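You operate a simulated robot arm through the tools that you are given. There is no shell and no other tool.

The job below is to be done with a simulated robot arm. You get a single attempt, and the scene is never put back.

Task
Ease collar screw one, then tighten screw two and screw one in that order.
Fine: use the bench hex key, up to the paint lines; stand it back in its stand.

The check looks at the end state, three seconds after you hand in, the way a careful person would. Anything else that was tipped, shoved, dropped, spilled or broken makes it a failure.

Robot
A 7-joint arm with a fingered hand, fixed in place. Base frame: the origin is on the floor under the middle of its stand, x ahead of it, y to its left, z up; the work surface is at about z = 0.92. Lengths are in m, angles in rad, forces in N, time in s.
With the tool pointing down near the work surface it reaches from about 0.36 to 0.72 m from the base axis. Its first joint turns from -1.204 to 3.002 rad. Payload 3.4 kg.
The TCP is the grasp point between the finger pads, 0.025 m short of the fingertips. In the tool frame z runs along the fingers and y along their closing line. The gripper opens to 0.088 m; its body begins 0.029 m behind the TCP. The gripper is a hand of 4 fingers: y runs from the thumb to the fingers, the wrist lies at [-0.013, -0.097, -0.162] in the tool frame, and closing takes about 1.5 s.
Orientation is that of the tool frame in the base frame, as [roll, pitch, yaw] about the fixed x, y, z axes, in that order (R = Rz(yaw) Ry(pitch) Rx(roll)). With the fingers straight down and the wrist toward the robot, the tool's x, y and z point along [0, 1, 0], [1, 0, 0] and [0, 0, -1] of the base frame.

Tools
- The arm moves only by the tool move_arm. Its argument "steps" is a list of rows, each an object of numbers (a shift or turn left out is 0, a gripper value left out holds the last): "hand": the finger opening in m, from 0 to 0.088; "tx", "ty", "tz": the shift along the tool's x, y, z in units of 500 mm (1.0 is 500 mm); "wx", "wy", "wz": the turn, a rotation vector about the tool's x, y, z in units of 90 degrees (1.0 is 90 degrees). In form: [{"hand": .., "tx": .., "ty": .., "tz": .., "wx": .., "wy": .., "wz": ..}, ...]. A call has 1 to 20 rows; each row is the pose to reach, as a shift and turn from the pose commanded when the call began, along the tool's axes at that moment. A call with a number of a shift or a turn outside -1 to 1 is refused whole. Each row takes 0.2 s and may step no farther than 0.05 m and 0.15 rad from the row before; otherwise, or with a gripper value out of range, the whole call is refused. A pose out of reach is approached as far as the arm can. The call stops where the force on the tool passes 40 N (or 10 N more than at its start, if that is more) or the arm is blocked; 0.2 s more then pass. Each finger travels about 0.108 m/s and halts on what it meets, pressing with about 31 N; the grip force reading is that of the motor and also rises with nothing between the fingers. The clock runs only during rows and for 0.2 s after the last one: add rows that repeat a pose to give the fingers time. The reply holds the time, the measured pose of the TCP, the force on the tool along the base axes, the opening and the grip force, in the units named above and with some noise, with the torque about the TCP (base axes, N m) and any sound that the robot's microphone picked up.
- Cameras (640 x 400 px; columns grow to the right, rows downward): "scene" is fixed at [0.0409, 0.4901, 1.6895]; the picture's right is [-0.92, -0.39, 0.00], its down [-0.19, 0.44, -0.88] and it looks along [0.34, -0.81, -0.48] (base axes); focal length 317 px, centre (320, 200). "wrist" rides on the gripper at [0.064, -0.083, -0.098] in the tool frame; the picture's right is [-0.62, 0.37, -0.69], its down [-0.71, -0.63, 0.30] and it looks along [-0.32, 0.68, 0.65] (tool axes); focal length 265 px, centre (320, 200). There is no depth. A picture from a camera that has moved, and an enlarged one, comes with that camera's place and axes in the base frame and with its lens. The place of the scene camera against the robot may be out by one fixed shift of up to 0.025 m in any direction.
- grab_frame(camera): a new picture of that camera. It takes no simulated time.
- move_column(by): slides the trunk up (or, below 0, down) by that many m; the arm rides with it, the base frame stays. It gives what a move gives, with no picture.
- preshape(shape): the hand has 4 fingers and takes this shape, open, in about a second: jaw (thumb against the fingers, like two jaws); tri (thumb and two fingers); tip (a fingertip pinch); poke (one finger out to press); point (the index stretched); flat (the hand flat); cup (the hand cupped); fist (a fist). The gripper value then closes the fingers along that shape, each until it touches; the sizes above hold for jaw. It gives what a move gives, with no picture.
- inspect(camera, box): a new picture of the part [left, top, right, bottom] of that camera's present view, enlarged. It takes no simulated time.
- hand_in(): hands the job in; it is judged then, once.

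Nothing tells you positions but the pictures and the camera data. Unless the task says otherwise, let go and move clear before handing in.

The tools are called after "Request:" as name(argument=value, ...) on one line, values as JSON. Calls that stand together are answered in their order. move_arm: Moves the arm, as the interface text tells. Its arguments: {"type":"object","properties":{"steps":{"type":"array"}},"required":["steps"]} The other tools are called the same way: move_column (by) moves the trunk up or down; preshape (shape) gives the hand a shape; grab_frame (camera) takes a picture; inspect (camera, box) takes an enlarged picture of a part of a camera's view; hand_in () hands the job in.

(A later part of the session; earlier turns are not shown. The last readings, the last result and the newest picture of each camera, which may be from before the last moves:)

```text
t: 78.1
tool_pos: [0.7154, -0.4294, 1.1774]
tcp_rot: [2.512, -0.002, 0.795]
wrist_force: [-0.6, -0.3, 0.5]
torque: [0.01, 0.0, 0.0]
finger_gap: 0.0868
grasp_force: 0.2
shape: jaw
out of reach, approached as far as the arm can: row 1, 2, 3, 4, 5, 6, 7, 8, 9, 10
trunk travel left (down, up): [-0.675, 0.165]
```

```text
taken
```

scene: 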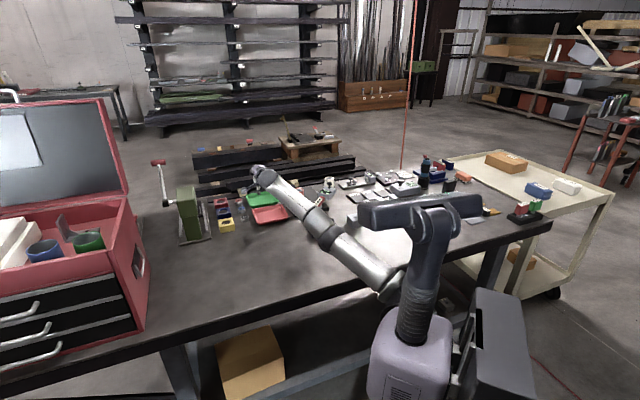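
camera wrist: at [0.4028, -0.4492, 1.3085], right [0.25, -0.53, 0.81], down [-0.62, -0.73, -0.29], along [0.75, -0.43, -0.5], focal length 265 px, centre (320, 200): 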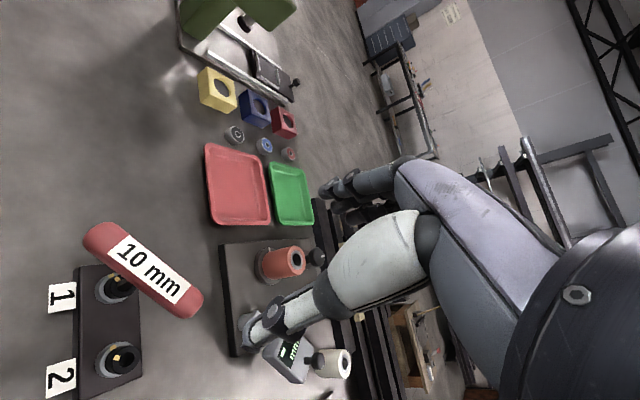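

Request:
move_arm(steps=[{"tx": 0.0218, "ty": 0.0622, "tz": 0.0453}, {"tx": 0.0436, "ty": 0.1244, "tz": 0.0906}, {"tx": 0.0436, "ty": 0.1244, "tz": 0.0906}, {"tx": 0.0476, "ty": 0.1142, "tz": 0.129}, {"tx": 0.0517, "ty": 0.1041, "tz": 0.1675}])

Request:
move_arm(steps=[{"tx": 0.004, "ty": -0.0102, "tz": 0.0384}, {"tx": 0.008, "ty": -0.0203, "tz": 0.0769}, {"tx": 0.008, "ty": -0.0203, "tz": 0.0769}])

Request:
move_arm(steps=[{"tx": -0.01, "ty": -0.031, "tz": -0.0227}, {"tx": -0.02, "ty": -0.062, "tz": -0.0453}, {"tx": -0.02, "ty": -0.062, "tz": -0.0453}])

```text
t: 79.3
tool_pos: [0.7322, -0.4574, 1.1061]
tcp_rot: [2.512, -0.004, 0.796]
wrist_force: [0.5, -0.6, 0.8]
torque: [0.0, 0.01, -0.03]
finger_gap: 0.0867
grasp_force: 0.1
shape: jaw
out of reach, approached as far as the arm can: row 1, 2, 3, 4, 5
trunk travel left (down, up): [-0.675, 0.165]
```

```text
t: 80.1
tool_pos: [0.7369, -0.4628, 1.0769]
tcp_rot: [2.508, -0.002, 0.796]
wrist_force: [0.3, -0.2, -0.9]
torque: [0.03, -0.03, 0.0]
finger_gap: 0.0866
grasp_force: 0.1
shape: jaw
out of reach, approached as far as the arm can: row 1, 2, 3
trunk travel left (down, up): [-0.675, 0.165]
```

```text
t: 80.9
tool_pos: [0.7034, -0.4427, 1.0774]
tcp_rot: [2.509, -0.002, 0.794]
wrist_force: [-0.1, 0.1, 0.4]
torque: [0.01, -0.03, 0.01]
finger_gap: 0.087
grasp_force: 0.0
shape: jaw
trunk travel left (down, up): [-0.675, 0.165]
```

The elbow flexed the right way: the hand followed inward 39 mm with no flag. I'll come further in and up, then level the hand.

Request:
move_arm(steps=[{"tx": -0.011, "ty": -0.0076, "tz": -0.055}, {"tx": -0.0218, "ty": -0.0151, "tz": -0.11}, {"tx": -0.0328, "ty": -0.0227, "tz": -0.165}, {"tx": -0.0437, "ty": -0.0302, "tz": -0.22}, {"tx": -0.0546, "ty": -0.0378, "tz": -0.2748}, {"tx": -0.0546, "ty": -0.0378, "tz": -0.2748}])

Request:
move_arm(steps=[{"wx": 0.08}, {"wx": 0.16}, {"wx": 0.24}, {"wx": 0.32}, {"wx": 0.4}, {"wx": 0.4}, {"wx": 0.4}])

Request:
grab_frame(camera="scene")

```text
t: 82.3
tool_pos: [0.6144, -0.3954, 1.174]
tcp_rot: [2.513, 0.0, 0.794]
wrist_force: [0.5, 0.7, -0.5]
torque: [-0.05, 0.04, 0.01]
finger_gap: 0.0871
grasp_force: 0.1
shape: jaw
trunk travel left (down, up): [-0.675, 0.165]
```

```text
t: 83.9
tool_pos: [0.6142, -0.3952, 1.1753]
tcp_rot: [3.141, -0.002, 0.795]
wrist_force: [-0.3, 0.7, -0.3]
torque: [0.04, 0.02, 0.03]
finger_gap: 0.087
grasp_force: 0.0
shape: jaw
trunk travel left (down, up): [-0.675, 0.165]
```

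```text
taken
```

scene: 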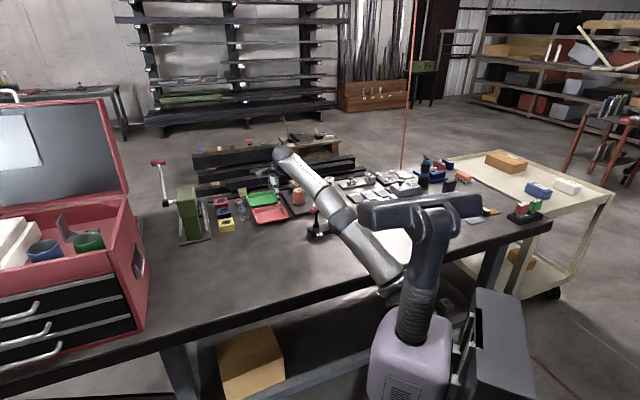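

Request:
move_arm(steps=[{"tx": -0.012, "ty": -0.059}, {"tx": -0.024, "ty": -0.117}, {"tx": -0.037, "ty": -0.176}, {"tx": -0.049, "ty": -0.234}, {"tx": -0.061, "ty": -0.293}, {"tx": -0.061, "ty": -0.293}])

Request:
grab_frame(camera="scene")

Request:
inspect(camera="scene", box=[300, 190, 350, 240])

```text
t: 85.3
tool_pos: [0.4876, -0.3156, 1.1749]
tcp_rot: [3.141, -0.003, 0.794]
wrist_force: [-1.2, -0.4, 0.5]
torque: [0.02, 0.02, -0.03]
finger_gap: 0.0868
grasp_force: 0.1
shape: jaw
trunk travel left (down, up): [-0.675, 0.165]
```

```text
taken
```

scene: 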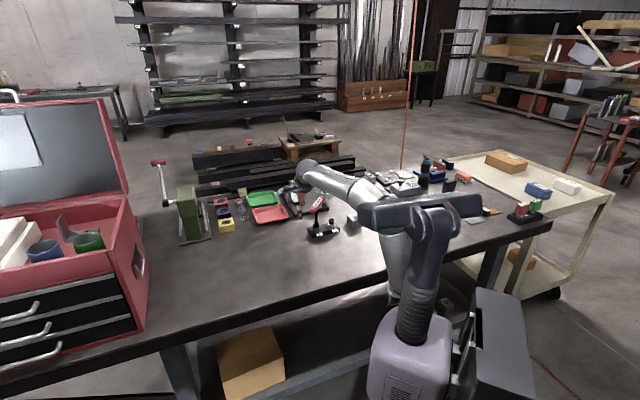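

```text
8.00 times, centred on (325, 215) of scene
camera zoom: at [0.0409, 0.4901, 1.6895], right [-0.92, -0.39, 0.0], down [-0.19, 0.44, -0.88], along [0.34, -0.81, -0.48], focal length 2533 px, centre (280, 80)
```

zoom: 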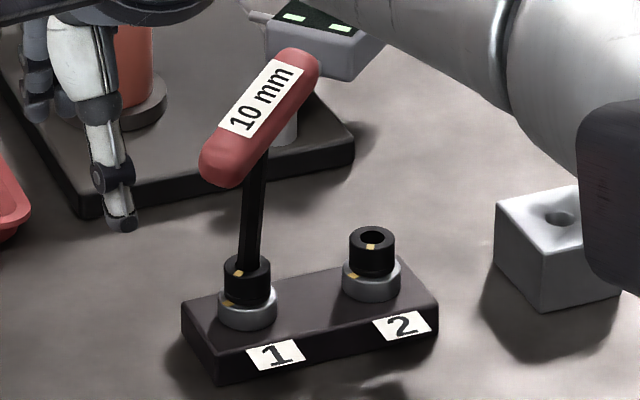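

The arm is back in a normal elbow-up posture, and the key and screws are undisturbed. I'll avoid the outer limits from now on. Next I'll yaw the hand to match the bar while clear of it.

Request:
move_arm(steps=[{"wz": -0.08}, {"wz": -0.16}, {"wz": -0.24}, {"wz": -0.32}, {"wz": -0.4}, {"wz": -0.47}, {"wz": -0.47}])

Request:
grab_frame(camera="wrist")

```text
t: 86.9
tool_pos: [0.4888, -0.3141, 1.1752]
tcp_rot: [3.138, -0.001, 1.537]
wrist_force: [0.3, 0.5, 0.4]
torque: [0.01, 0.01, 0.02]
finger_gap: 0.087
grasp_force: 0.1
shape: jaw
trunk travel left (down, up): [-0.675, 0.165]
```

```text
taken
camera wrist: at [0.4069, -0.2473, 1.2744], right [0.34, -0.63, 0.69], down [-0.65, -0.69, -0.31], along [0.67, -0.35, -0.65], focal length 265 px, centre (320, 200)
```

wrist: 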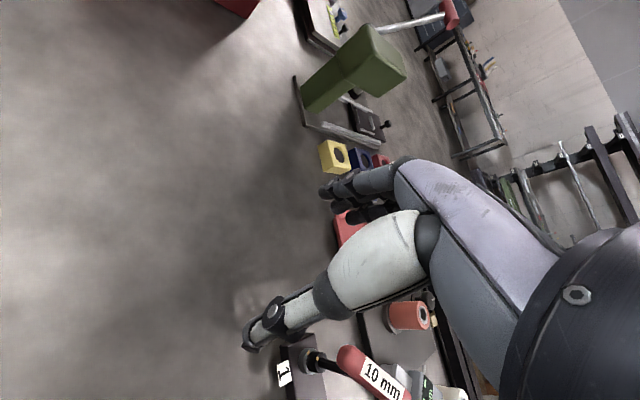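

Request:
move_arm(steps=[{"tx": -0.06}, {"tx": -0.12}, {"tx": -0.18, "ty": -0.004}, {"tx": -0.24, "ty": -0.006, "tz": 0.01}, {"tx": -0.31, "ty": -0.008, "tz": 0.02}, {"tx": -0.3686, "ty": -0.0092, "tz": 0.02}, {"tx": -0.3686, "ty": -0.0092, "tz": 0.02}])

Request:
move_arm(steps=[{"wx": -0.0465, "wy": -0.0417}, {"wx": -0.093, "wy": -0.0834}, {"wx": -0.093, "wy": -0.0834}, {"wx": -0.093, "wy": -0.0834}])

Request:
grab_frame(camera="wrist")

Request:
inspect(camera="scene", box=[305, 185, 345, 225])

```text
t: 88.5
tool_pos: [0.4779, -0.5003, 1.1675]
tcp_rot: [3.137, 0.003, 1.534]
wrist_force: [0.0, 0.7, 0.0]
torque: [-0.02, -0.01, 0.01]
finger_gap: 0.0868
grasp_force: 0.0
shape: jaw
trunk travel left (down, up): [-0.675, 0.165]
```

```text
t: 89.5
tool_pos: [0.4772, -0.4985, 1.1672]
tcp_rot: [2.989, 0.13, 1.522]
wrist_force: [0.8, -0.2, 0.5]
torque: [0.03, 0.01, 0.02]
finger_gap: 0.0868
grasp_force: 0.0
shape: jaw
trunk travel left (down, up): [-0.675, 0.165]
```

```text
taken
camera wrist: at [0.3833, -0.4195, 1.2424], right [0.24, -0.53, 0.82], down [-0.61, -0.73, -0.3], along [0.75, -0.43, -0.5], focal length 265 px, centre (320, 200)
```

wrist: 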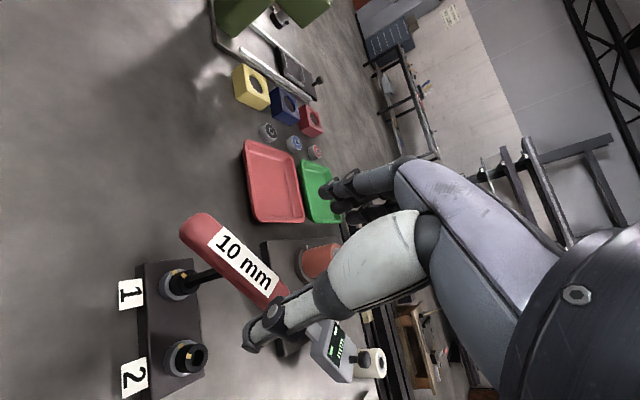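

```text
10.00 times, centred on (325, 205) of scene
camera zoom: at [0.0409, 0.4901, 1.6895], right [-0.92, -0.39, 0.0], down [-0.19, 0.44, -0.88], along [0.34, -0.81, -0.48], focal length 3166 px, centre (270, 150)
```

zoom: 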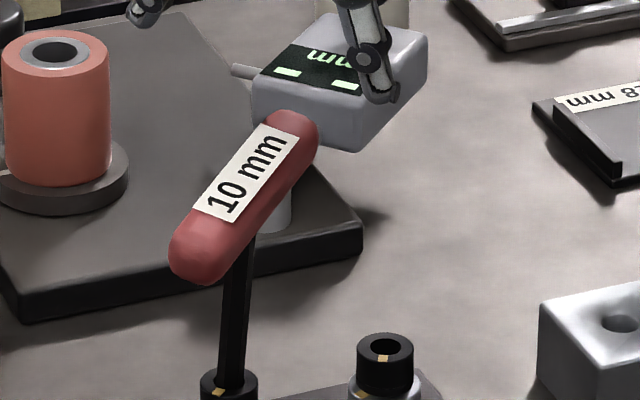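

Tracking is good and the bar centre is on the tool axis within 1 mm. I'll descend along the tool axis around the bar.

Request:
move_arm(steps=[{"tz": 0.04}, {"tz": 0.08}, {"tz": 0.12}, {"tz": 0.16}, {"tz": 0.19}, {"tz": 0.19}, {"tz": 0.19}])

Request:
inspect(camera="wrist", box=[200, 130, 400, 330])

Request:
inspect(camera="scene", box=[305, 185, 345, 225])

```text
t: 91.1
tool_pos: [0.4924, -0.5091, 1.075]
tcp_rot: [2.992, 0.131, 1.523]
wrist_force: [-0.6, 0.5, 0.8]
torque: [-0.03, 0.01, 0.0]
finger_gap: 0.087
grasp_force: 0.0
shape: jaw
trunk travel left (down, up): [-0.675, 0.165]
```

```text
2.00 times, centred on (300, 230) of wrist
camera zoom: at [0.3974, -0.4321, 1.1486], right [0.24, -0.53, 0.81], down [-0.61, -0.73, -0.3], along [0.75, -0.43, -0.5], focal length 531 px, centre (360, 140)
```

zoom: 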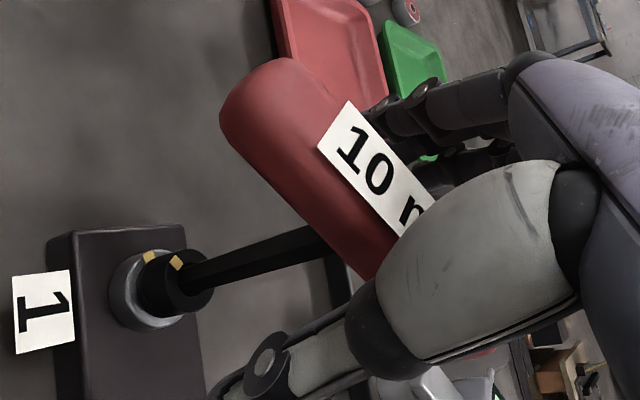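

```text
10.00 times, centred on (325, 205) of scene
camera zoom: at [0.0409, 0.4901, 1.6895], right [-0.92, -0.39, 0.0], down [-0.19, 0.44, -0.88], along [0.34, -0.81, -0.48], focal length 3166 px, centre (270, 150)
```

zoom: 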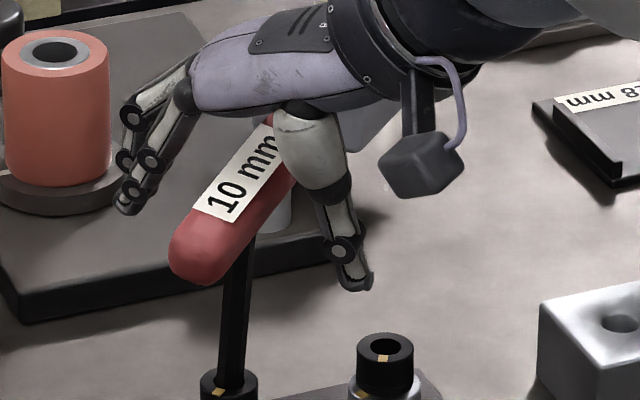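

Request:
move_arm(steps=[{"tz": 0.008}, {"tz": 0.016}, {"tz": 0.024}, {"tz": 0.024}, {"tz": 0.024}])

Request:
move_arm(steps=[{"hand": 0.06}, {"hand": 0.045}, {"hand": 0.035}, {"hand": 0.028}, {"hand": 0.02}, {"hand": 0.01}, {"hand": 0.0}, {"hand": 0.0}, {"hand": 0.0}, {"hand": 0.0}])

Request:
inspect(camera="wrist", box=[200, 130, 400, 330])

Request:
inspect(camera="scene", box=[305, 190, 345, 230])

```text
t: 92.3
tool_pos: [0.4926, -0.5112, 1.0616]
tcp_rot: [2.991, 0.132, 1.523]
wrist_force: [-0.3, -0.5, -0.2]
torque: [-0.02, -0.02, 0.0]
finger_gap: 0.0866
grasp_force: 0.0
shape: jaw
trunk travel left (down, up): [-0.675, 0.165]
```

```text
t: 94.5
tool_pos: [0.4918, -0.5121, 1.0607]
tcp_rot: [2.992, 0.129, 1.523]
wrist_force: [-2.0, 0.0, -2.2]
torque: [0.05, 0.15, 0.05]
finger_gap: 0.0019
grasp_force: 31.3
shape: jaw
trunk travel left (down, up): [-0.675, 0.165]
```

```text
2.00 times, centred on (300, 230) of wrist
camera zoom: at [0.3984, -0.4344, 1.1366], right [0.24, -0.53, 0.81], down [-0.61, -0.73, -0.3], along [0.75, -0.43, -0.5], focal length 531 px, centre (360, 140)
```

zoom: 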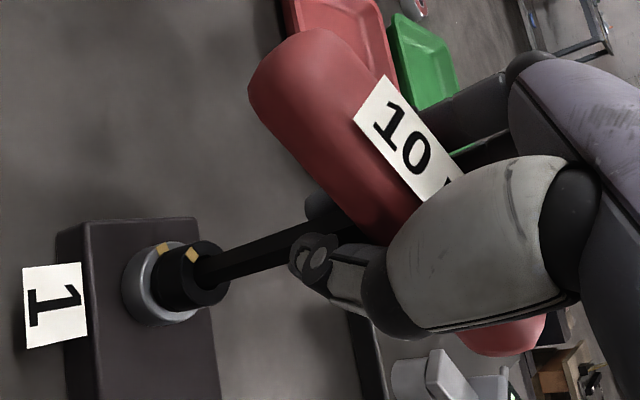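

```text
10.00 times, centred on (325, 210) of scene
camera zoom: at [0.0409, 0.4901, 1.6895], right [-0.92, -0.39, 0.0], down [-0.19, 0.44, -0.88], along [0.34, -0.81, -0.48], focal length 3166 px, centre (270, 100)
```

zoom: 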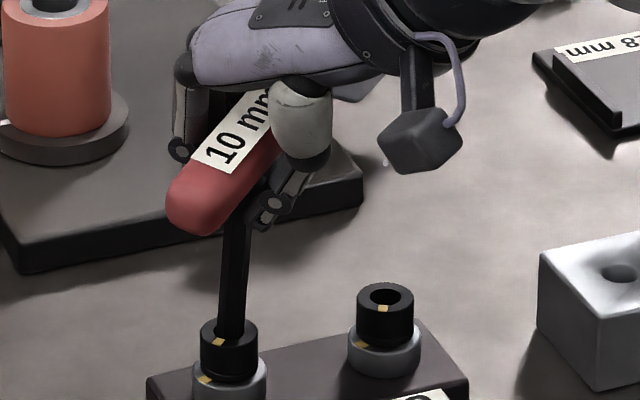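

Gripped squarely. I want more than 23° of ease to be safe, so I'll draw the key out along its axis and re-index it 60° clockwise.

Request:
move_arm(steps=[{"tz": -0.014}, {"tz": -0.028}, {"tz": -0.042}, {"tz": -0.056}, {"tz": -0.07}, {"tz": -0.084}, {"tz": -0.084}])

Request:
inspect(camera="wrist", box=[180, 180, 340, 320])

Request:
inspect(camera="scene", box=[310, 200, 340, 230])

```text
t: 96.1
tool_pos: [0.4855, -0.5068, 1.1011]
tcp_rot: [2.993, 0.132, 1.523]
wrist_force: [-0.2, -0.3, -1.6]
torque: [0.03, -0.01, -0.01]
finger_gap: 0.0024
grasp_force: 31.2
shape: jaw
trunk travel left (down, up): [-0.675, 0.165]
```

```text
2.86 times, centred on (260, 250) of wrist
camera zoom: at [0.3917, -0.4283, 1.1771], right [0.24, -0.53, 0.81], down [-0.61, -0.73, -0.3], along [0.75, -0.43, -0.5], focal length 758 px, centre (491, 57)
```

zoom: 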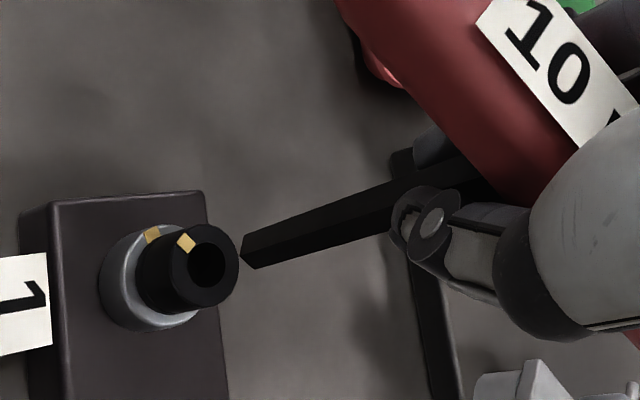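

```text
13.33 times, centred on (325, 215) of scene
camera zoom: at [0.0409, 0.4901, 1.6895], right [-0.92, -0.39, 0.0], down [-0.19, 0.44, -0.88], along [0.34, -0.81, -0.48], focal length 4221 px, centre (253, 0)
```

zoom: 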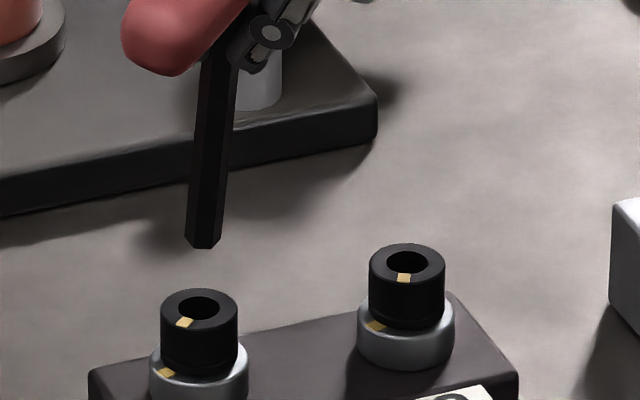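

Key is out, and screw 1's mark now clearly sits about 22° past its line. I'll stand the key upright, then yaw 60° clockwise (one hex index) in the air.

Request:
move_arm(steps=[{"wx": 0.048, "wy": 0.0412, "tz": -0.01}, {"wx": 0.096, "wy": 0.0825, "tz": -0.02}, {"wx": 0.096, "wy": 0.0825, "tz": -0.02}])

Request:
move_arm(steps=[{"wz": 0.085}, {"wz": 0.17}, {"wz": 0.255}, {"wz": 0.34}, {"wz": 0.425}, {"wz": 0.51}, {"wz": 0.59}, {"wz": 0.6667}, {"wz": 0.6667}])

Request:
grab_frame(camera="wrist")

Request:
inspect(camera="scene", box=[305, 190, 345, 230])

```text
t: 96.9
tool_pos: [0.4853, -0.506, 1.1117]
tcp_rot: [-3.139, 0.002, 1.532]
wrist_force: [-0.3, 0.3, 0.0]
torque: [-0.01, 0.01, 0.0]
finger_gap: 0.0023
grasp_force: 30.8
shape: jaw
trunk travel left (down, up): [-0.675, 0.165]
```

```text
t: 98.9
tool_pos: [0.4849, -0.5063, 1.112]
tcp_rot: [3.139, 0.003, 0.486]
wrist_force: [-0.4, -1.1, -1.3]
torque: [0.04, 0.0, 0.01]
finger_gap: 0.0023
grasp_force: 30.9
shape: jaw
trunk travel left (down, up): [-0.675, 0.165]
```

```text
taken
camera wrist: at [0.5029, -0.403, 1.2099], right [-0.38, -0.61, 0.69], down [-0.93, 0.22, -0.3], along [0.03, -0.76, -0.65], focal length 265 px, centre (320, 200)
```

wrist: 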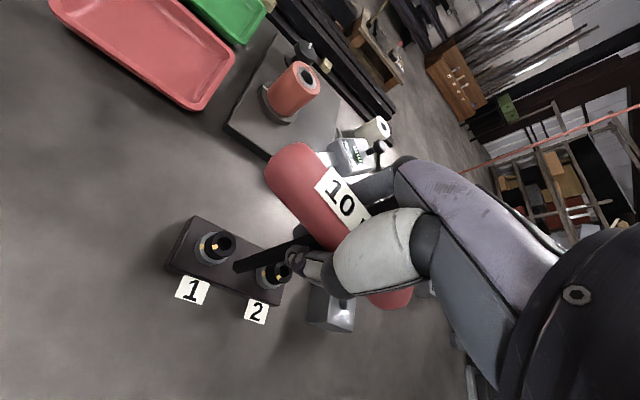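

```text
10.00 times, centred on (325, 210) of scene
camera zoom: at [0.0409, 0.4901, 1.6895], right [-0.92, -0.39, 0.0], down [-0.19, 0.44, -0.88], along [0.34, -0.81, -0.48], focal length 3166 px, centre (270, 100)
```

zoom: 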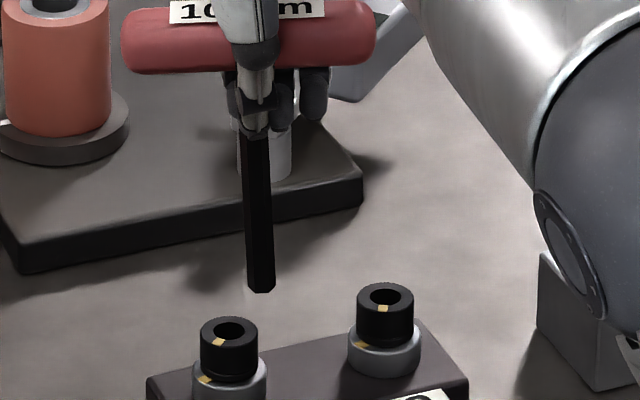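

Request:
inspect(camera="wrist", box=[225, 220, 305, 280])

Request:
inspect(camera="scene", box=[312, 195, 336, 220])

```text
6.67 times, centred on (265, 250) of wrist
camera zoom: at [0.5029, -0.403, 1.2099], right [-0.38, -0.61, 0.69], down [-0.93, 0.22, -0.3], along [0.03, -0.76, -0.65], focal length 1769 px, centre (687, -133)
```

zoom: 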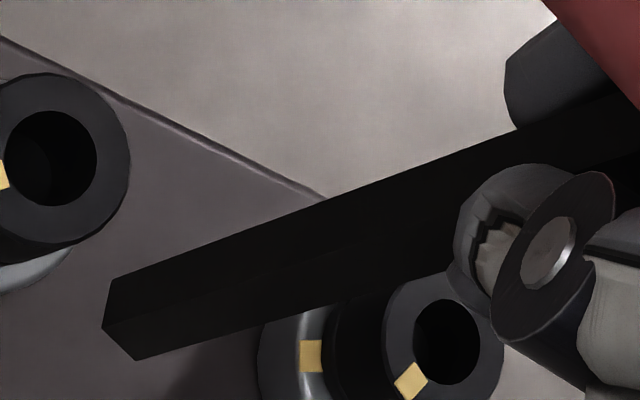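

```text
16.00 times, centred on (324, 208) of scene
camera zoom: at [0.0409, 0.4901, 1.6895], right [-0.92, -0.39, 0.0], down [-0.19, 0.44, -0.88], along [0.34, -0.81, -0.48], focal length 5065 px, centre (256, 80)
```

zoom: 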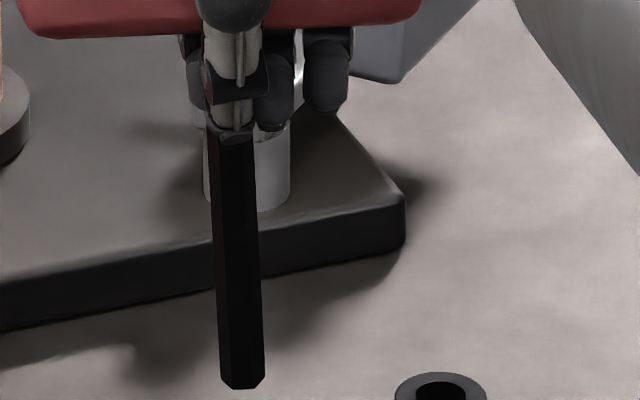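

The key leans about 3° in this grip. I'll take that out and carry the tip over screw 1, staying about 14 mm above it.

Request:
move_arm(steps=[{"wx": 0.011, "wy": 0.015, "tx": 0.006, "ty": 0.028}, {"wx": 0.0215, "wy": 0.0301, "tx": 0.0123, "ty": 0.0576}, {"wx": 0.0215, "wy": 0.0301, "tx": 0.0123, "ty": 0.0576}, {"wx": 0.0215, "wy": 0.0301, "tx": 0.0123, "ty": 0.0576, "tz": 0.027}, {"wx": 0.0215, "wy": 0.0301, "tx": 0.0123, "ty": 0.0576, "tz": 0.05}, {"wx": 0.0215, "wy": 0.0301, "tx": 0.0123, "ty": 0.0576, "tz": 0.05}, {"wx": 0.0215, "wy": 0.0301, "tx": 0.0123, "ty": 0.0576, "tz": 0.05}, {"wx": 0.0215, "wy": 0.0301, "tx": 0.0123, "ty": 0.0576, "tz": 0.05}])

Request:
inspect(camera="wrist", box=[210, 225, 290, 285])

Request:
inspect(camera="scene", box=[312, 205, 336, 229])

```text
t: 100.7
tool_pos: [0.5047, -0.5292, 1.0865]
tcp_rot: [-3.107, -0.044, 0.484]
wrist_force: [0.6, 0.0, -0.9]
torque: [-0.02, 0.04, -0.01]
finger_gap: 0.0023
grasp_force: 31.3
shape: jaw
trunk travel left (down, up): [-0.675, 0.165]
```

```text
6.67 times, centred on (250, 255) of wrist
camera zoom: at [0.5192, -0.431, 1.19], right [-0.39, -0.65, 0.65], down [-0.92, 0.24, -0.32], along [0.05, -0.72, -0.69], focal length 1769 px, centre (787, -167)
```

zoom: 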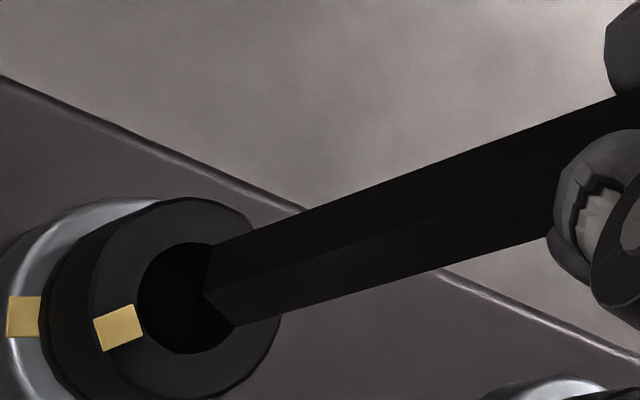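

```text
16.00 times, centred on (324, 217) of scene
camera zoom: at [0.0409, 0.4901, 1.6895], right [-0.92, -0.39, 0.0], down [-0.19, 0.44, -0.88], along [0.34, -0.81, -0.48], focal length 5065 px, centre (256, -72)
```

zoom: 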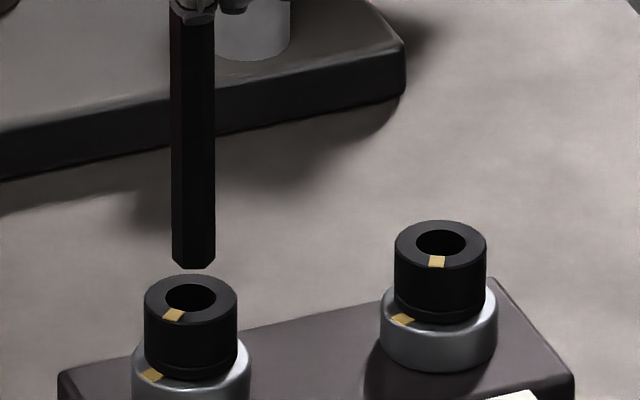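

The key is vertical within 0.5° and about 10 mm above screw 1, off by roughly (-0.6, -1.5) mm. I'll correct, drop 6 mm, and re-measure.

Request:
move_arm(steps=[{"tx": 0.0024, "ty": -0.002}, {"tx": 0.0019, "ty": -0.0016, "tz": 0.012}, {"tx": 0.0019, "ty": -0.0016, "tz": 0.012}, {"tx": 0.0019, "ty": -0.0016, "tz": 0.012}, {"tx": 0.0019, "ty": -0.0016, "tz": 0.012}])

Request:
inspect(camera="wrist", box=[220, 245, 270, 280])

Request:
inspect(camera="scene", box=[312, 205, 336, 229])

```text
t: 101.9
tool_pos: [0.5042, -0.5261, 1.0816]
tcp_rot: [-3.108, -0.046, 0.487]
wrist_force: [-0.4, 0.1, -1.3]
torque: [-0.01, 0.0, 0.01]
finger_gap: 0.0024
grasp_force: 30.5
shape: jaw
trunk travel left (down, up): [-0.675, 0.165]
```

```text
11.43 times, centred on (245, 262) of wrist
camera zoom: at [0.5199, -0.429, 1.1846], right [-0.39, -0.65, 0.65], down [-0.92, 0.24, -0.32], along [0.05, -0.72, -0.69], focal length 3033 px, centre (1177, -514)
```

zoom: 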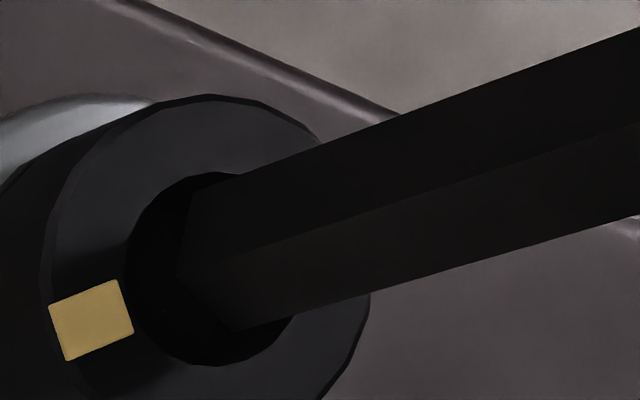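

```text
16.00 times, centred on (324, 217) of scene
camera zoom: at [0.0409, 0.4901, 1.6895], right [-0.92, -0.39, 0.0], down [-0.19, 0.44, -0.88], along [0.34, -0.81, -0.48], focal length 5065 px, centre (256, -72)
```

zoom: 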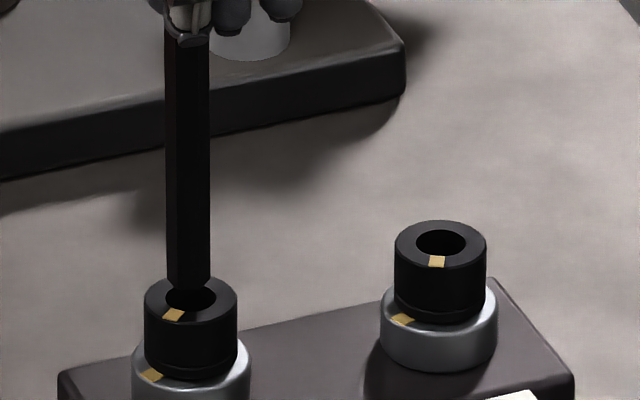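

Request:
move_arm(steps=[{"tx": -0.0006, "ty": -0.0012}, {"tx": -0.0008, "ty": -0.001, "tz": 0.005}, {"tx": -0.001, "ty": -0.0008, "tz": 0.01}, {"tx": -0.0012, "ty": -0.0007, "tz": 0.014}, {"tx": -0.0012, "ty": -0.0007, "tz": 0.014}])

Request:
inspect(camera="wrist", box=[220, 245, 270, 280])

Request:
inspect(camera="scene", box=[312, 205, 336, 229])

```text
t: 103.1
tool_pos: [0.504, -0.5255, 1.0747]
tcp_rot: [-3.107, -0.045, 0.486]
wrist_force: [0.6, -0.1, -0.2]
torque: [-0.03, 0.02, 0.02]
finger_gap: 0.0023
grasp_force: 31.3
shape: jaw
trunk travel left (down, up): [-0.675, 0.165]
```

```text
11.43 times, centred on (245, 262) of wrist
camera zoom: at [0.519, -0.4283, 1.178], right [-0.39, -0.65, 0.65], down [-0.92, 0.24, -0.32], along [0.05, -0.72, -0.69], focal length 3033 px, centre (1177, -514)
```

zoom: 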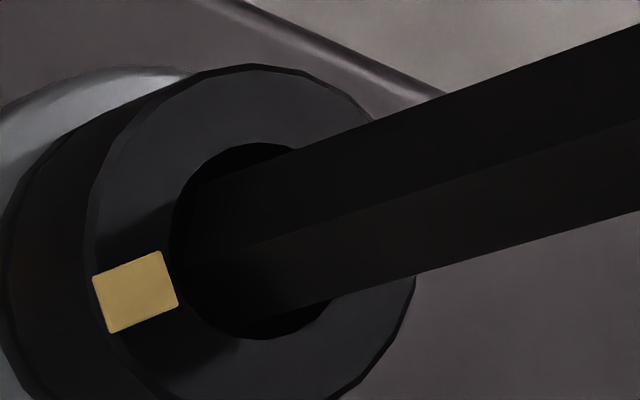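

```text
16.00 times, centred on (324, 217) of scene
camera zoom: at [0.0409, 0.4901, 1.6895], right [-0.92, -0.39, 0.0], down [-0.19, 0.44, -0.88], along [0.34, -0.81, -0.48], focal length 5065 px, centre (256, -72)
```

zoom: 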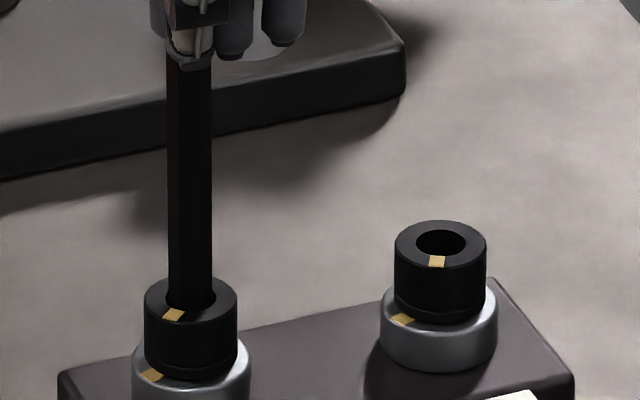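

No contact so far, and the tip is entering the hole. Continuing down in short steps.

Request:
move_arm(steps=[{"tx": -0.0002, "ty": 0.0002, "tz": 0.005}, {"tx": -0.0004, "ty": 0.0004, "tz": 0.01}, {"tx": -0.0004, "ty": 0.0004, "tz": 0.01}])

Request:
move_arm(steps=[{"tz": 0.0}])

```text
t: 103.9
tool_pos: [0.503, -0.5238, 1.0722]
tcp_rot: [-3.114, -0.048, 0.485]
wrist_force: [0.8, 0.0, 12.6]
torque: [-0.03, -0.08, 0.0]
finger_gap: 0.0026
grasp_force: 31.6
shape: jaw
trunk travel left (down, up): [-0.675, 0.165]
```

```text
t: 104.3
tool_pos: [0.5027, -0.5231, 1.0731]
tcp_rot: [-3.114, -0.047, 0.486]
wrist_force: [0.4, -0.6, 14.3]
torque: [-0.04, -0.09, -0.03]
finger_gap: 0.0026
grasp_force: 30.9
shape: jaw
trunk travel left (down, up): [-0.675, 0.165]
```

Blocked at the same depth as the first time, so the hex flats are slightly off in angle. I'll ease the pressure and turn slowly counterclockwise to find the drop-in.

Request:
move_arm(steps=[{"tz": -0.004}, {"tz": -0.004, "wx": 0.0016, "wy": -0.0013, "wz": -0.037, "tx": -0.0006, "ty": 0.0001}, {"tz": -0.004, "wx": 0.0033, "wy": -0.0025, "wz": -0.074, "tx": -0.0011, "ty": 0.0003}, {"tz": -0.004, "wx": 0.0049, "wy": -0.0038, "wz": -0.1109, "tx": -0.0017, "ty": 0.0004}, {"tz": -0.004, "wx": 0.0049, "wy": -0.0038, "wz": -0.1109, "tx": -0.0017, "ty": 0.0004}])

```text
t: 105.5
tool_pos: [0.5026, -0.5245, 1.0732]
tcp_rot: [-3.11, -0.046, 0.66]
wrist_force: [0.5, -0.6, 9.4]
torque: [-0.06, -0.15, -0.08]
finger_gap: 0.003
grasp_force: 30.8
shape: jaw
trunk travel left (down, up): [-0.675, 0.165]
```

Request:
move_arm(steps=[{"wx": 0.0016, "wy": -0.0013, "wz": -0.037, "tx": -0.0006, "ty": 0.0001}, {"wx": 0.0033, "wy": -0.0025, "wz": -0.074, "tx": -0.0011, "ty": 0.0003}, {"wx": 0.0049, "wy": -0.0038, "wz": -0.1109, "tx": -0.0017, "ty": 0.0004}, {"wx": 0.0049, "wy": -0.0038, "wz": -0.1109, "tx": -0.0017, "ty": 0.0004}])

Request:
inspect(camera="wrist", box=[220, 240, 280, 280])

Request:
inspect(camera="scene", box=[312, 205, 336, 229])

```text
t: 106.5
tool_pos: [0.5023, -0.5265, 1.0727]
tcp_rot: [-3.112, -0.047, 0.833]
wrist_force: [0.7, 0.0, 10.3]
torque: [-0.01, -0.15, -0.1]
finger_gap: 0.0029
grasp_force: 32.0
shape: jaw
trunk travel left (down, up): [-0.675, 0.165]
```

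```text
10.00 times, centred on (250, 260) of wrist
camera zoom: at [0.4821, -0.4289, 1.1764], right [-0.15, -0.74, 0.65], down [-0.94, -0.09, -0.32], along [0.29, -0.66, -0.69], focal length 2654 px, centre (1020, -400)
```

zoom: 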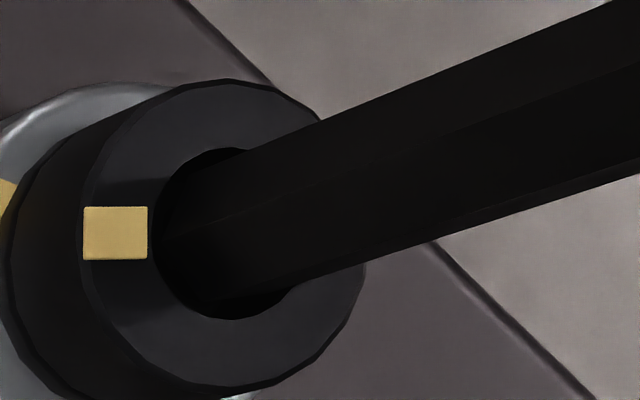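

```text
16.00 times, centred on (324, 217) of scene
camera zoom: at [0.0409, 0.4901, 1.6895], right [-0.92, -0.39, 0.0], down [-0.19, 0.44, -0.88], along [0.34, -0.81, -0.48], focal length 5065 px, centre (256, -72)
```

zoom: 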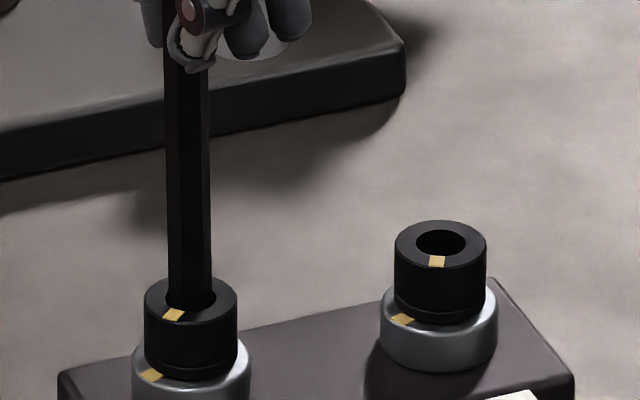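

Still blocked after 20° counterclockwise. By geometry the hex should match near yaw 25–28° here, so I'll sweep slowly back clockwise through that angle with light pressure.

Request:
move_arm(steps=[{"wx": -0.0016, "wy": 0.0013, "wz": 0.037, "tx": 0.0005}, {"wx": -0.0033, "wy": 0.0025, "wz": 0.074, "tx": 0.001}, {"wx": -0.0049, "wy": 0.0038, "wz": 0.111, "tx": 0.0014}, {"wx": -0.0065, "wy": 0.0051, "wz": 0.148, "tx": 0.0018, "ty": -0.0003}, {"wx": -0.0081, "wy": 0.0064, "wz": 0.185, "tx": 0.0022, "ty": -0.0005}, {"wx": -0.0098, "wy": 0.0077, "wz": 0.222, "tx": 0.0026, "ty": -0.0006}])

Request:
move_arm(steps=[{"wx": -0.0008, "wy": 0.0006, "wz": 0.0185, "tx": 0.0002}, {"wx": -0.0016, "wy": 0.0013, "wz": 0.037, "tx": 0.0005}, {"wx": -0.0024, "wy": 0.0019, "wz": 0.0555, "tx": 0.0007}, {"wx": -0.0033, "wy": 0.0025, "wz": 0.074, "tx": 0.001}, {"wx": -0.0041, "wy": 0.0032, "wz": 0.0925, "tx": 0.0012}, {"wx": -0.0049, "wy": 0.0038, "wz": 0.111, "tx": 0.0014}])

```text
t: 107.9
tool_pos: [0.5019, -0.5247, 1.0725]
tcp_rot: [-3.108, -0.045, 0.484]
wrist_force: [1.4, -0.4, 7.6]
torque: [0.02, -0.08, 0.01]
finger_gap: 0.0027
grasp_force: 31.0
shape: jaw
trunk travel left (down, up): [-0.675, 0.165]
```

```text
t: 109.3
tool_pos: [0.5043, -0.5257, 1.0712]
tcp_rot: [-3.106, -0.045, 0.307]
wrist_force: [0.9, 1.5, -1.2]
torque: [0.09, -0.03, 0.02]
finger_gap: 0.0025
grasp_force: 31.4
shape: jaw
trunk travel left (down, up): [-0.675, 0.165]
```

It dropped in: the force fell to zero near yaw 18°. I'll push to full depth.

Request:
move_arm(steps=[{"tx": -0.0002, "ty": 0.0002, "tz": 0.005}, {"tx": -0.0004, "ty": 0.0003, "tz": 0.01}, {"tx": -0.0007, "ty": 0.0005, "tz": 0.015}, {"tx": -0.0009, "ty": 0.0007, "tz": 0.02}, {"tx": -0.0009, "ty": 0.0007, "tz": 0.02}])

Request:
inspect(camera="wrist", box=[210, 225, 290, 285])

Request:
inspect(camera="scene", box=[312, 205, 336, 229])

```text
t: 110.5
tool_pos: [0.5027, -0.5255, 1.0612]
tcp_rot: [-3.109, -0.044, 0.31]
wrist_force: [0.7, 1.3, -0.9]
torque: [0.1, -0.06, 0.0]
finger_gap: 0.0028
grasp_force: 31.4
shape: jaw
trunk travel left (down, up): [-0.675, 0.165]
```

```text
6.67 times, centred on (250, 255) of wrist
camera zoom: at [0.5362, -0.4323, 1.1649], right [-0.5, -0.57, 0.65], down [-0.86, 0.4, -0.32], along [-0.08, -0.72, -0.69], focal length 1769 px, centre (787, -167)
```

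zoom: 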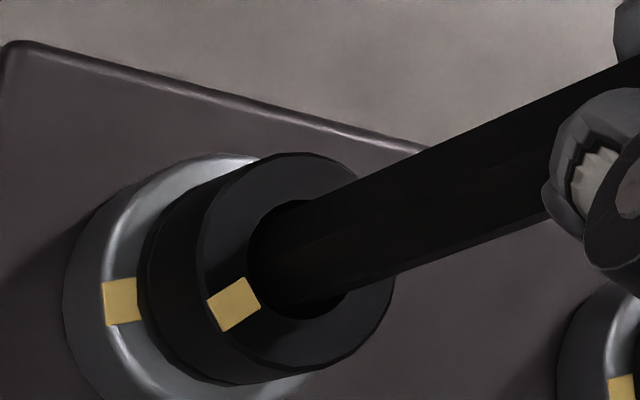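

```text
16.00 times, centred on (324, 217) of scene
camera zoom: at [0.0409, 0.4901, 1.6895], right [-0.92, -0.39, 0.0], down [-0.19, 0.44, -0.88], along [0.34, -0.81, -0.48], focal length 5065 px, centre (256, -72)
```

zoom: 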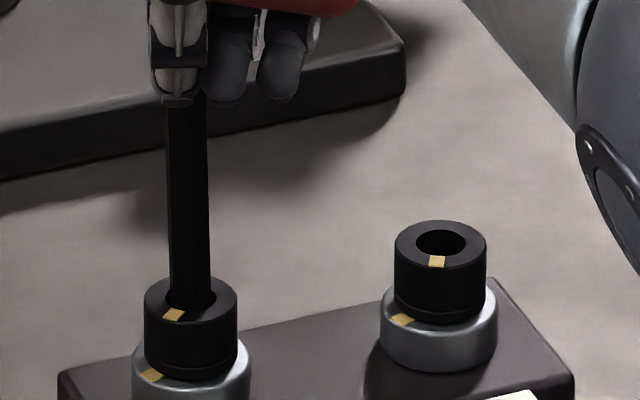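

The key is fully seated again. I'll now ease further, turning counterclockwise 30° from a comfortable yaw.

Request:
move_arm(steps=[{"wx": 0.0024, "wy": -0.0019, "wz": -0.0555, "tx": -0.0002, "ty": 0.0003}, {"wx": 0.0049, "wy": -0.0038, "wz": -0.1109, "tx": -0.0005, "ty": 0.0006}, {"wx": 0.0073, "wy": -0.0058, "wz": -0.1664, "tx": -0.0008, "ty": 0.0009}, {"wx": 0.0098, "wy": -0.0077, "wz": -0.2218, "tx": -0.001, "ty": 0.0012}, {"wx": 0.0122, "wy": -0.0096, "wz": -0.2773, "tx": -0.0012, "ty": 0.0016}, {"wx": 0.0147, "wy": -0.0115, "wz": -0.3328, "tx": -0.0013, "ty": 0.002}, {"wx": 0.0147, "wy": -0.0115, "wz": -0.3328, "tx": -0.0013, "ty": 0.002}])

Request:
inspect(camera="scene", box=[312, 205, 336, 229])

```text
t: 112.1
tool_pos: [0.5036, -0.5274, 1.0608]
tcp_rot: [-3.109, -0.045, 0.836]
wrist_force: [0.4, -0.2, -0.7]
torque: [-0.04, 0.01, 0.03]
finger_gap: 0.0028
grasp_force: 30.9
shape: jaw
trunk travel left (down, up): [-0.675, 0.165]
```

```text
16.00 times, centred on (324, 217) of scene
camera zoom: at [0.0409, 0.4901, 1.6895], right [-0.92, -0.39, 0.0], down [-0.19, 0.44, -0.88], along [0.34, -0.81, -0.48], focal length 5065 px, centre (256, -72)
```

zoom: 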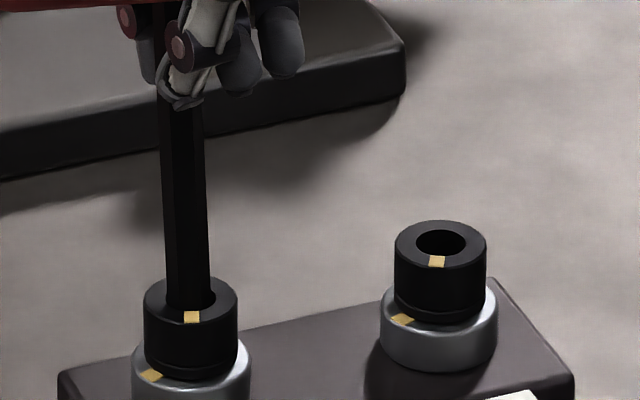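

Screw 1 followed exactly and its mark now points straight at the camera, about 53° eased in total. Next is screw 2. I'll lift the key straight out.

Request:
move_arm(steps=[{"tx": 0.0007, "ty": -0.0006, "tz": -0.016}, {"tx": 0.0014, "ty": -0.0011, "tz": -0.032}, {"tx": 0.0021, "ty": -0.0017, "tz": -0.048}, {"tx": 0.0028, "ty": -0.0022, "tz": -0.064}, {"tx": 0.0035, "ty": -0.0028, "tz": -0.08}, {"tx": 0.0035, "ty": -0.0028, "tz": -0.08}])

Request:
inspect(camera="wrist", box=[190, 210, 310, 300])

Request:
inspect(camera="scene", box=[310, 195, 350, 235])

```text
t: 113.5
tool_pos: [0.5033, -0.5268, 1.1003]
tcp_rot: [-3.108, -0.047, 0.835]
wrist_force: [-0.8, -0.3, -1.1]
torque: [0.01, 0.01, -0.02]
finger_gap: 0.0029
grasp_force: 30.6
shape: jaw
trunk travel left (down, up): [-0.675, 0.165]
```

```text
4.44 times, centred on (250, 255) of wrist
camera zoom: at [0.4837, -0.4305, 1.2048], right [-0.15, -0.74, 0.65], down [-0.94, -0.09, -0.32], along [0.29, -0.66, -0.69], focal length 1180 px, centre (631, -44)
```

zoom: 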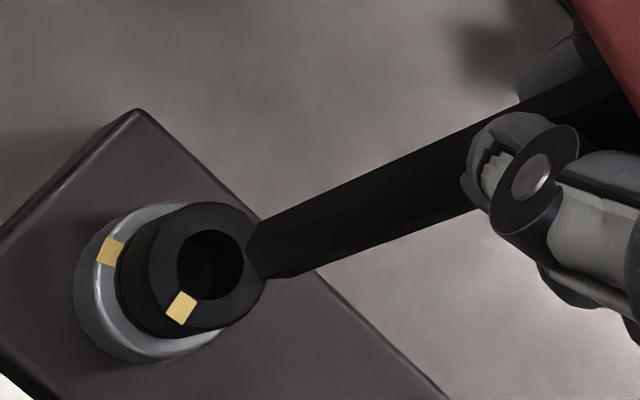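

```text
10.00 times, centred on (330, 215) of scene
camera zoom: at [0.0409, 0.4901, 1.6895], right [-0.92, -0.39, 0.0], down [-0.19, 0.44, -0.88], along [0.34, -0.81, -0.48], focal length 3166 px, centre (220, 50)
```

zoom: 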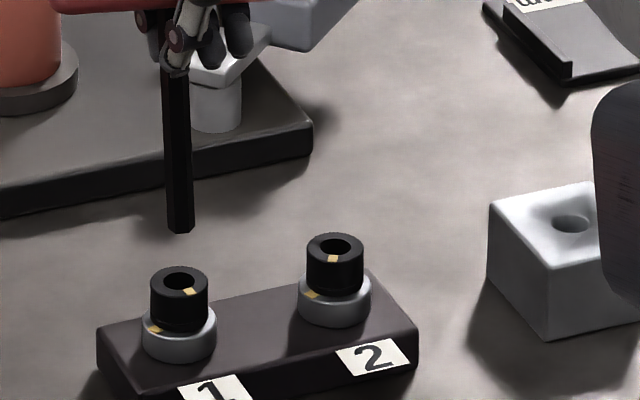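

Request:
inspect(camera="scene", box=[312, 205, 336, 229])

Request:
inspect(camera="wrist", box=[200, 245, 260, 285])

```text
16.00 times, centred on (324, 217) of scene
camera zoom: at [0.0409, 0.4901, 1.6895], right [-0.92, -0.39, 0.0], down [-0.19, 0.44, -0.88], along [0.34, -0.81, -0.48], focal length 5065 px, centre (256, -72)
```

zoom: 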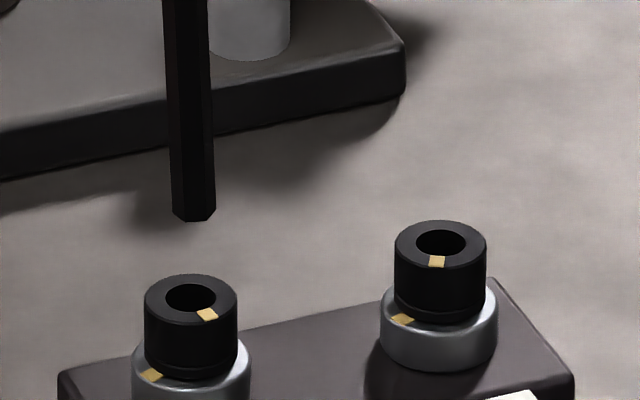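

```text
10.00 times, centred on (230, 265) of wrist
camera zoom: at [0.4837, -0.4305, 1.2048], right [-0.15, -0.74, 0.65], down [-0.94, -0.09, -0.32], along [0.29, -0.66, -0.69], focal length 2654 px, centre (1220, -450)
```

zoom: 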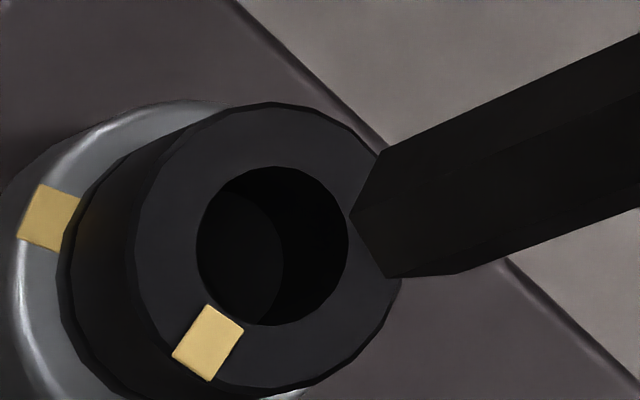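

After the key left, screw 1's mark had moved on to about 80° past its line. It is well eased, so that's fine. Now I'll level the key, set the hex angle for screw 2 (yaw about 43°), and carry it over screw 2.

Request:
move_arm(steps=[{"wx": 0.0039, "wy": 0.0137, "wz": 0.027, "tx": -0.03, "tz": -0.002}, {"wx": 0.0077, "wy": 0.0274, "wz": 0.0544, "tx": -0.07, "tz": -0.004}, {"wx": 0.0077, "wy": 0.0274, "wz": 0.0544, "tx": -0.11, "tz": -0.006}, {"wx": 0.0077, "wy": 0.0274, "wz": 0.0544, "tx": -0.152, "ty": -0.0012, "tz": -0.007}, {"wx": 0.0077, "wy": 0.0274, "wz": 0.0544, "tx": -0.1525, "ty": -0.0008, "tz": 0.006}, {"wx": 0.0077, "wy": 0.0274, "wz": 0.0544, "tx": -0.1532, "ty": -0.0003, "tz": 0.019}, {"wx": 0.0077, "wy": 0.0274, "wz": 0.0544, "tx": -0.1532, "ty": -0.0003, "tz": 0.019}, {"wx": 0.0077, "wy": 0.0274, "wz": 0.0544, "tx": -0.1532, "ty": -0.0003, "tz": 0.019}, {"wx": 0.0077, "wy": 0.0274, "wz": 0.0544, "tx": -0.1532, "ty": -0.0003, "tz": 0.019}])

Request:
inspect(camera="wrist", box=[210, 225, 290, 285])

Request:
inspect(camera="scene", box=[320, 203, 346, 229])

```text
t: 115.5
tool_pos: [0.4531, -0.5843, 1.0883]
tcp_rot: [-3.09, -0.084, 0.746]
wrist_force: [-0.4, 0.0, -1.0]
torque: [0.0, 0.01, 0.01]
finger_gap: 0.0027
grasp_force: 30.4
shape: jaw
trunk travel left (down, up): [-0.675, 0.165]
```

```text
6.67 times, centred on (250, 255) of wrist
camera zoom: at [0.4398, -0.4905, 1.1955], right [-0.22, -0.75, 0.62], down [-0.94, 0.01, -0.33], along [0.25, -0.66, -0.71], focal length 1769 px, centre (787, -167)
```

zoom: 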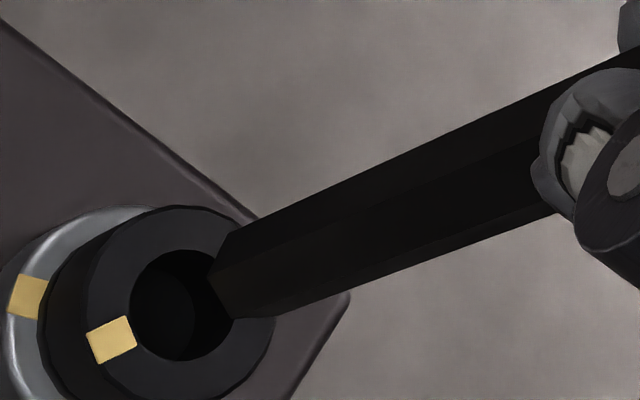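

```text
15.38 times, centred on (333, 216) of scene
camera zoom: at [0.0409, 0.4901, 1.6895], right [-0.92, -0.39, 0.0], down [-0.19, 0.44, -0.88], along [0.34, -0.81, -0.48], focal length 4870 px, centre (120, -46)
```

zoom: 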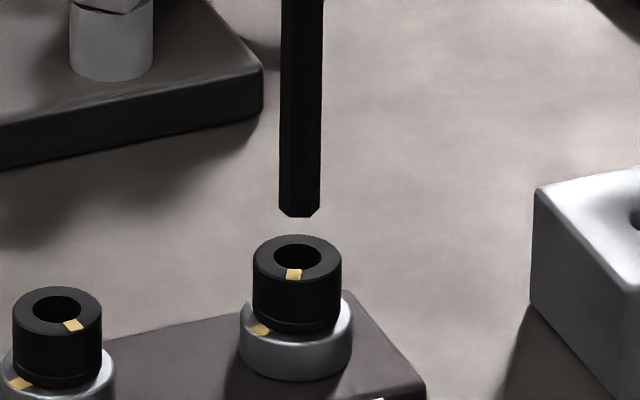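

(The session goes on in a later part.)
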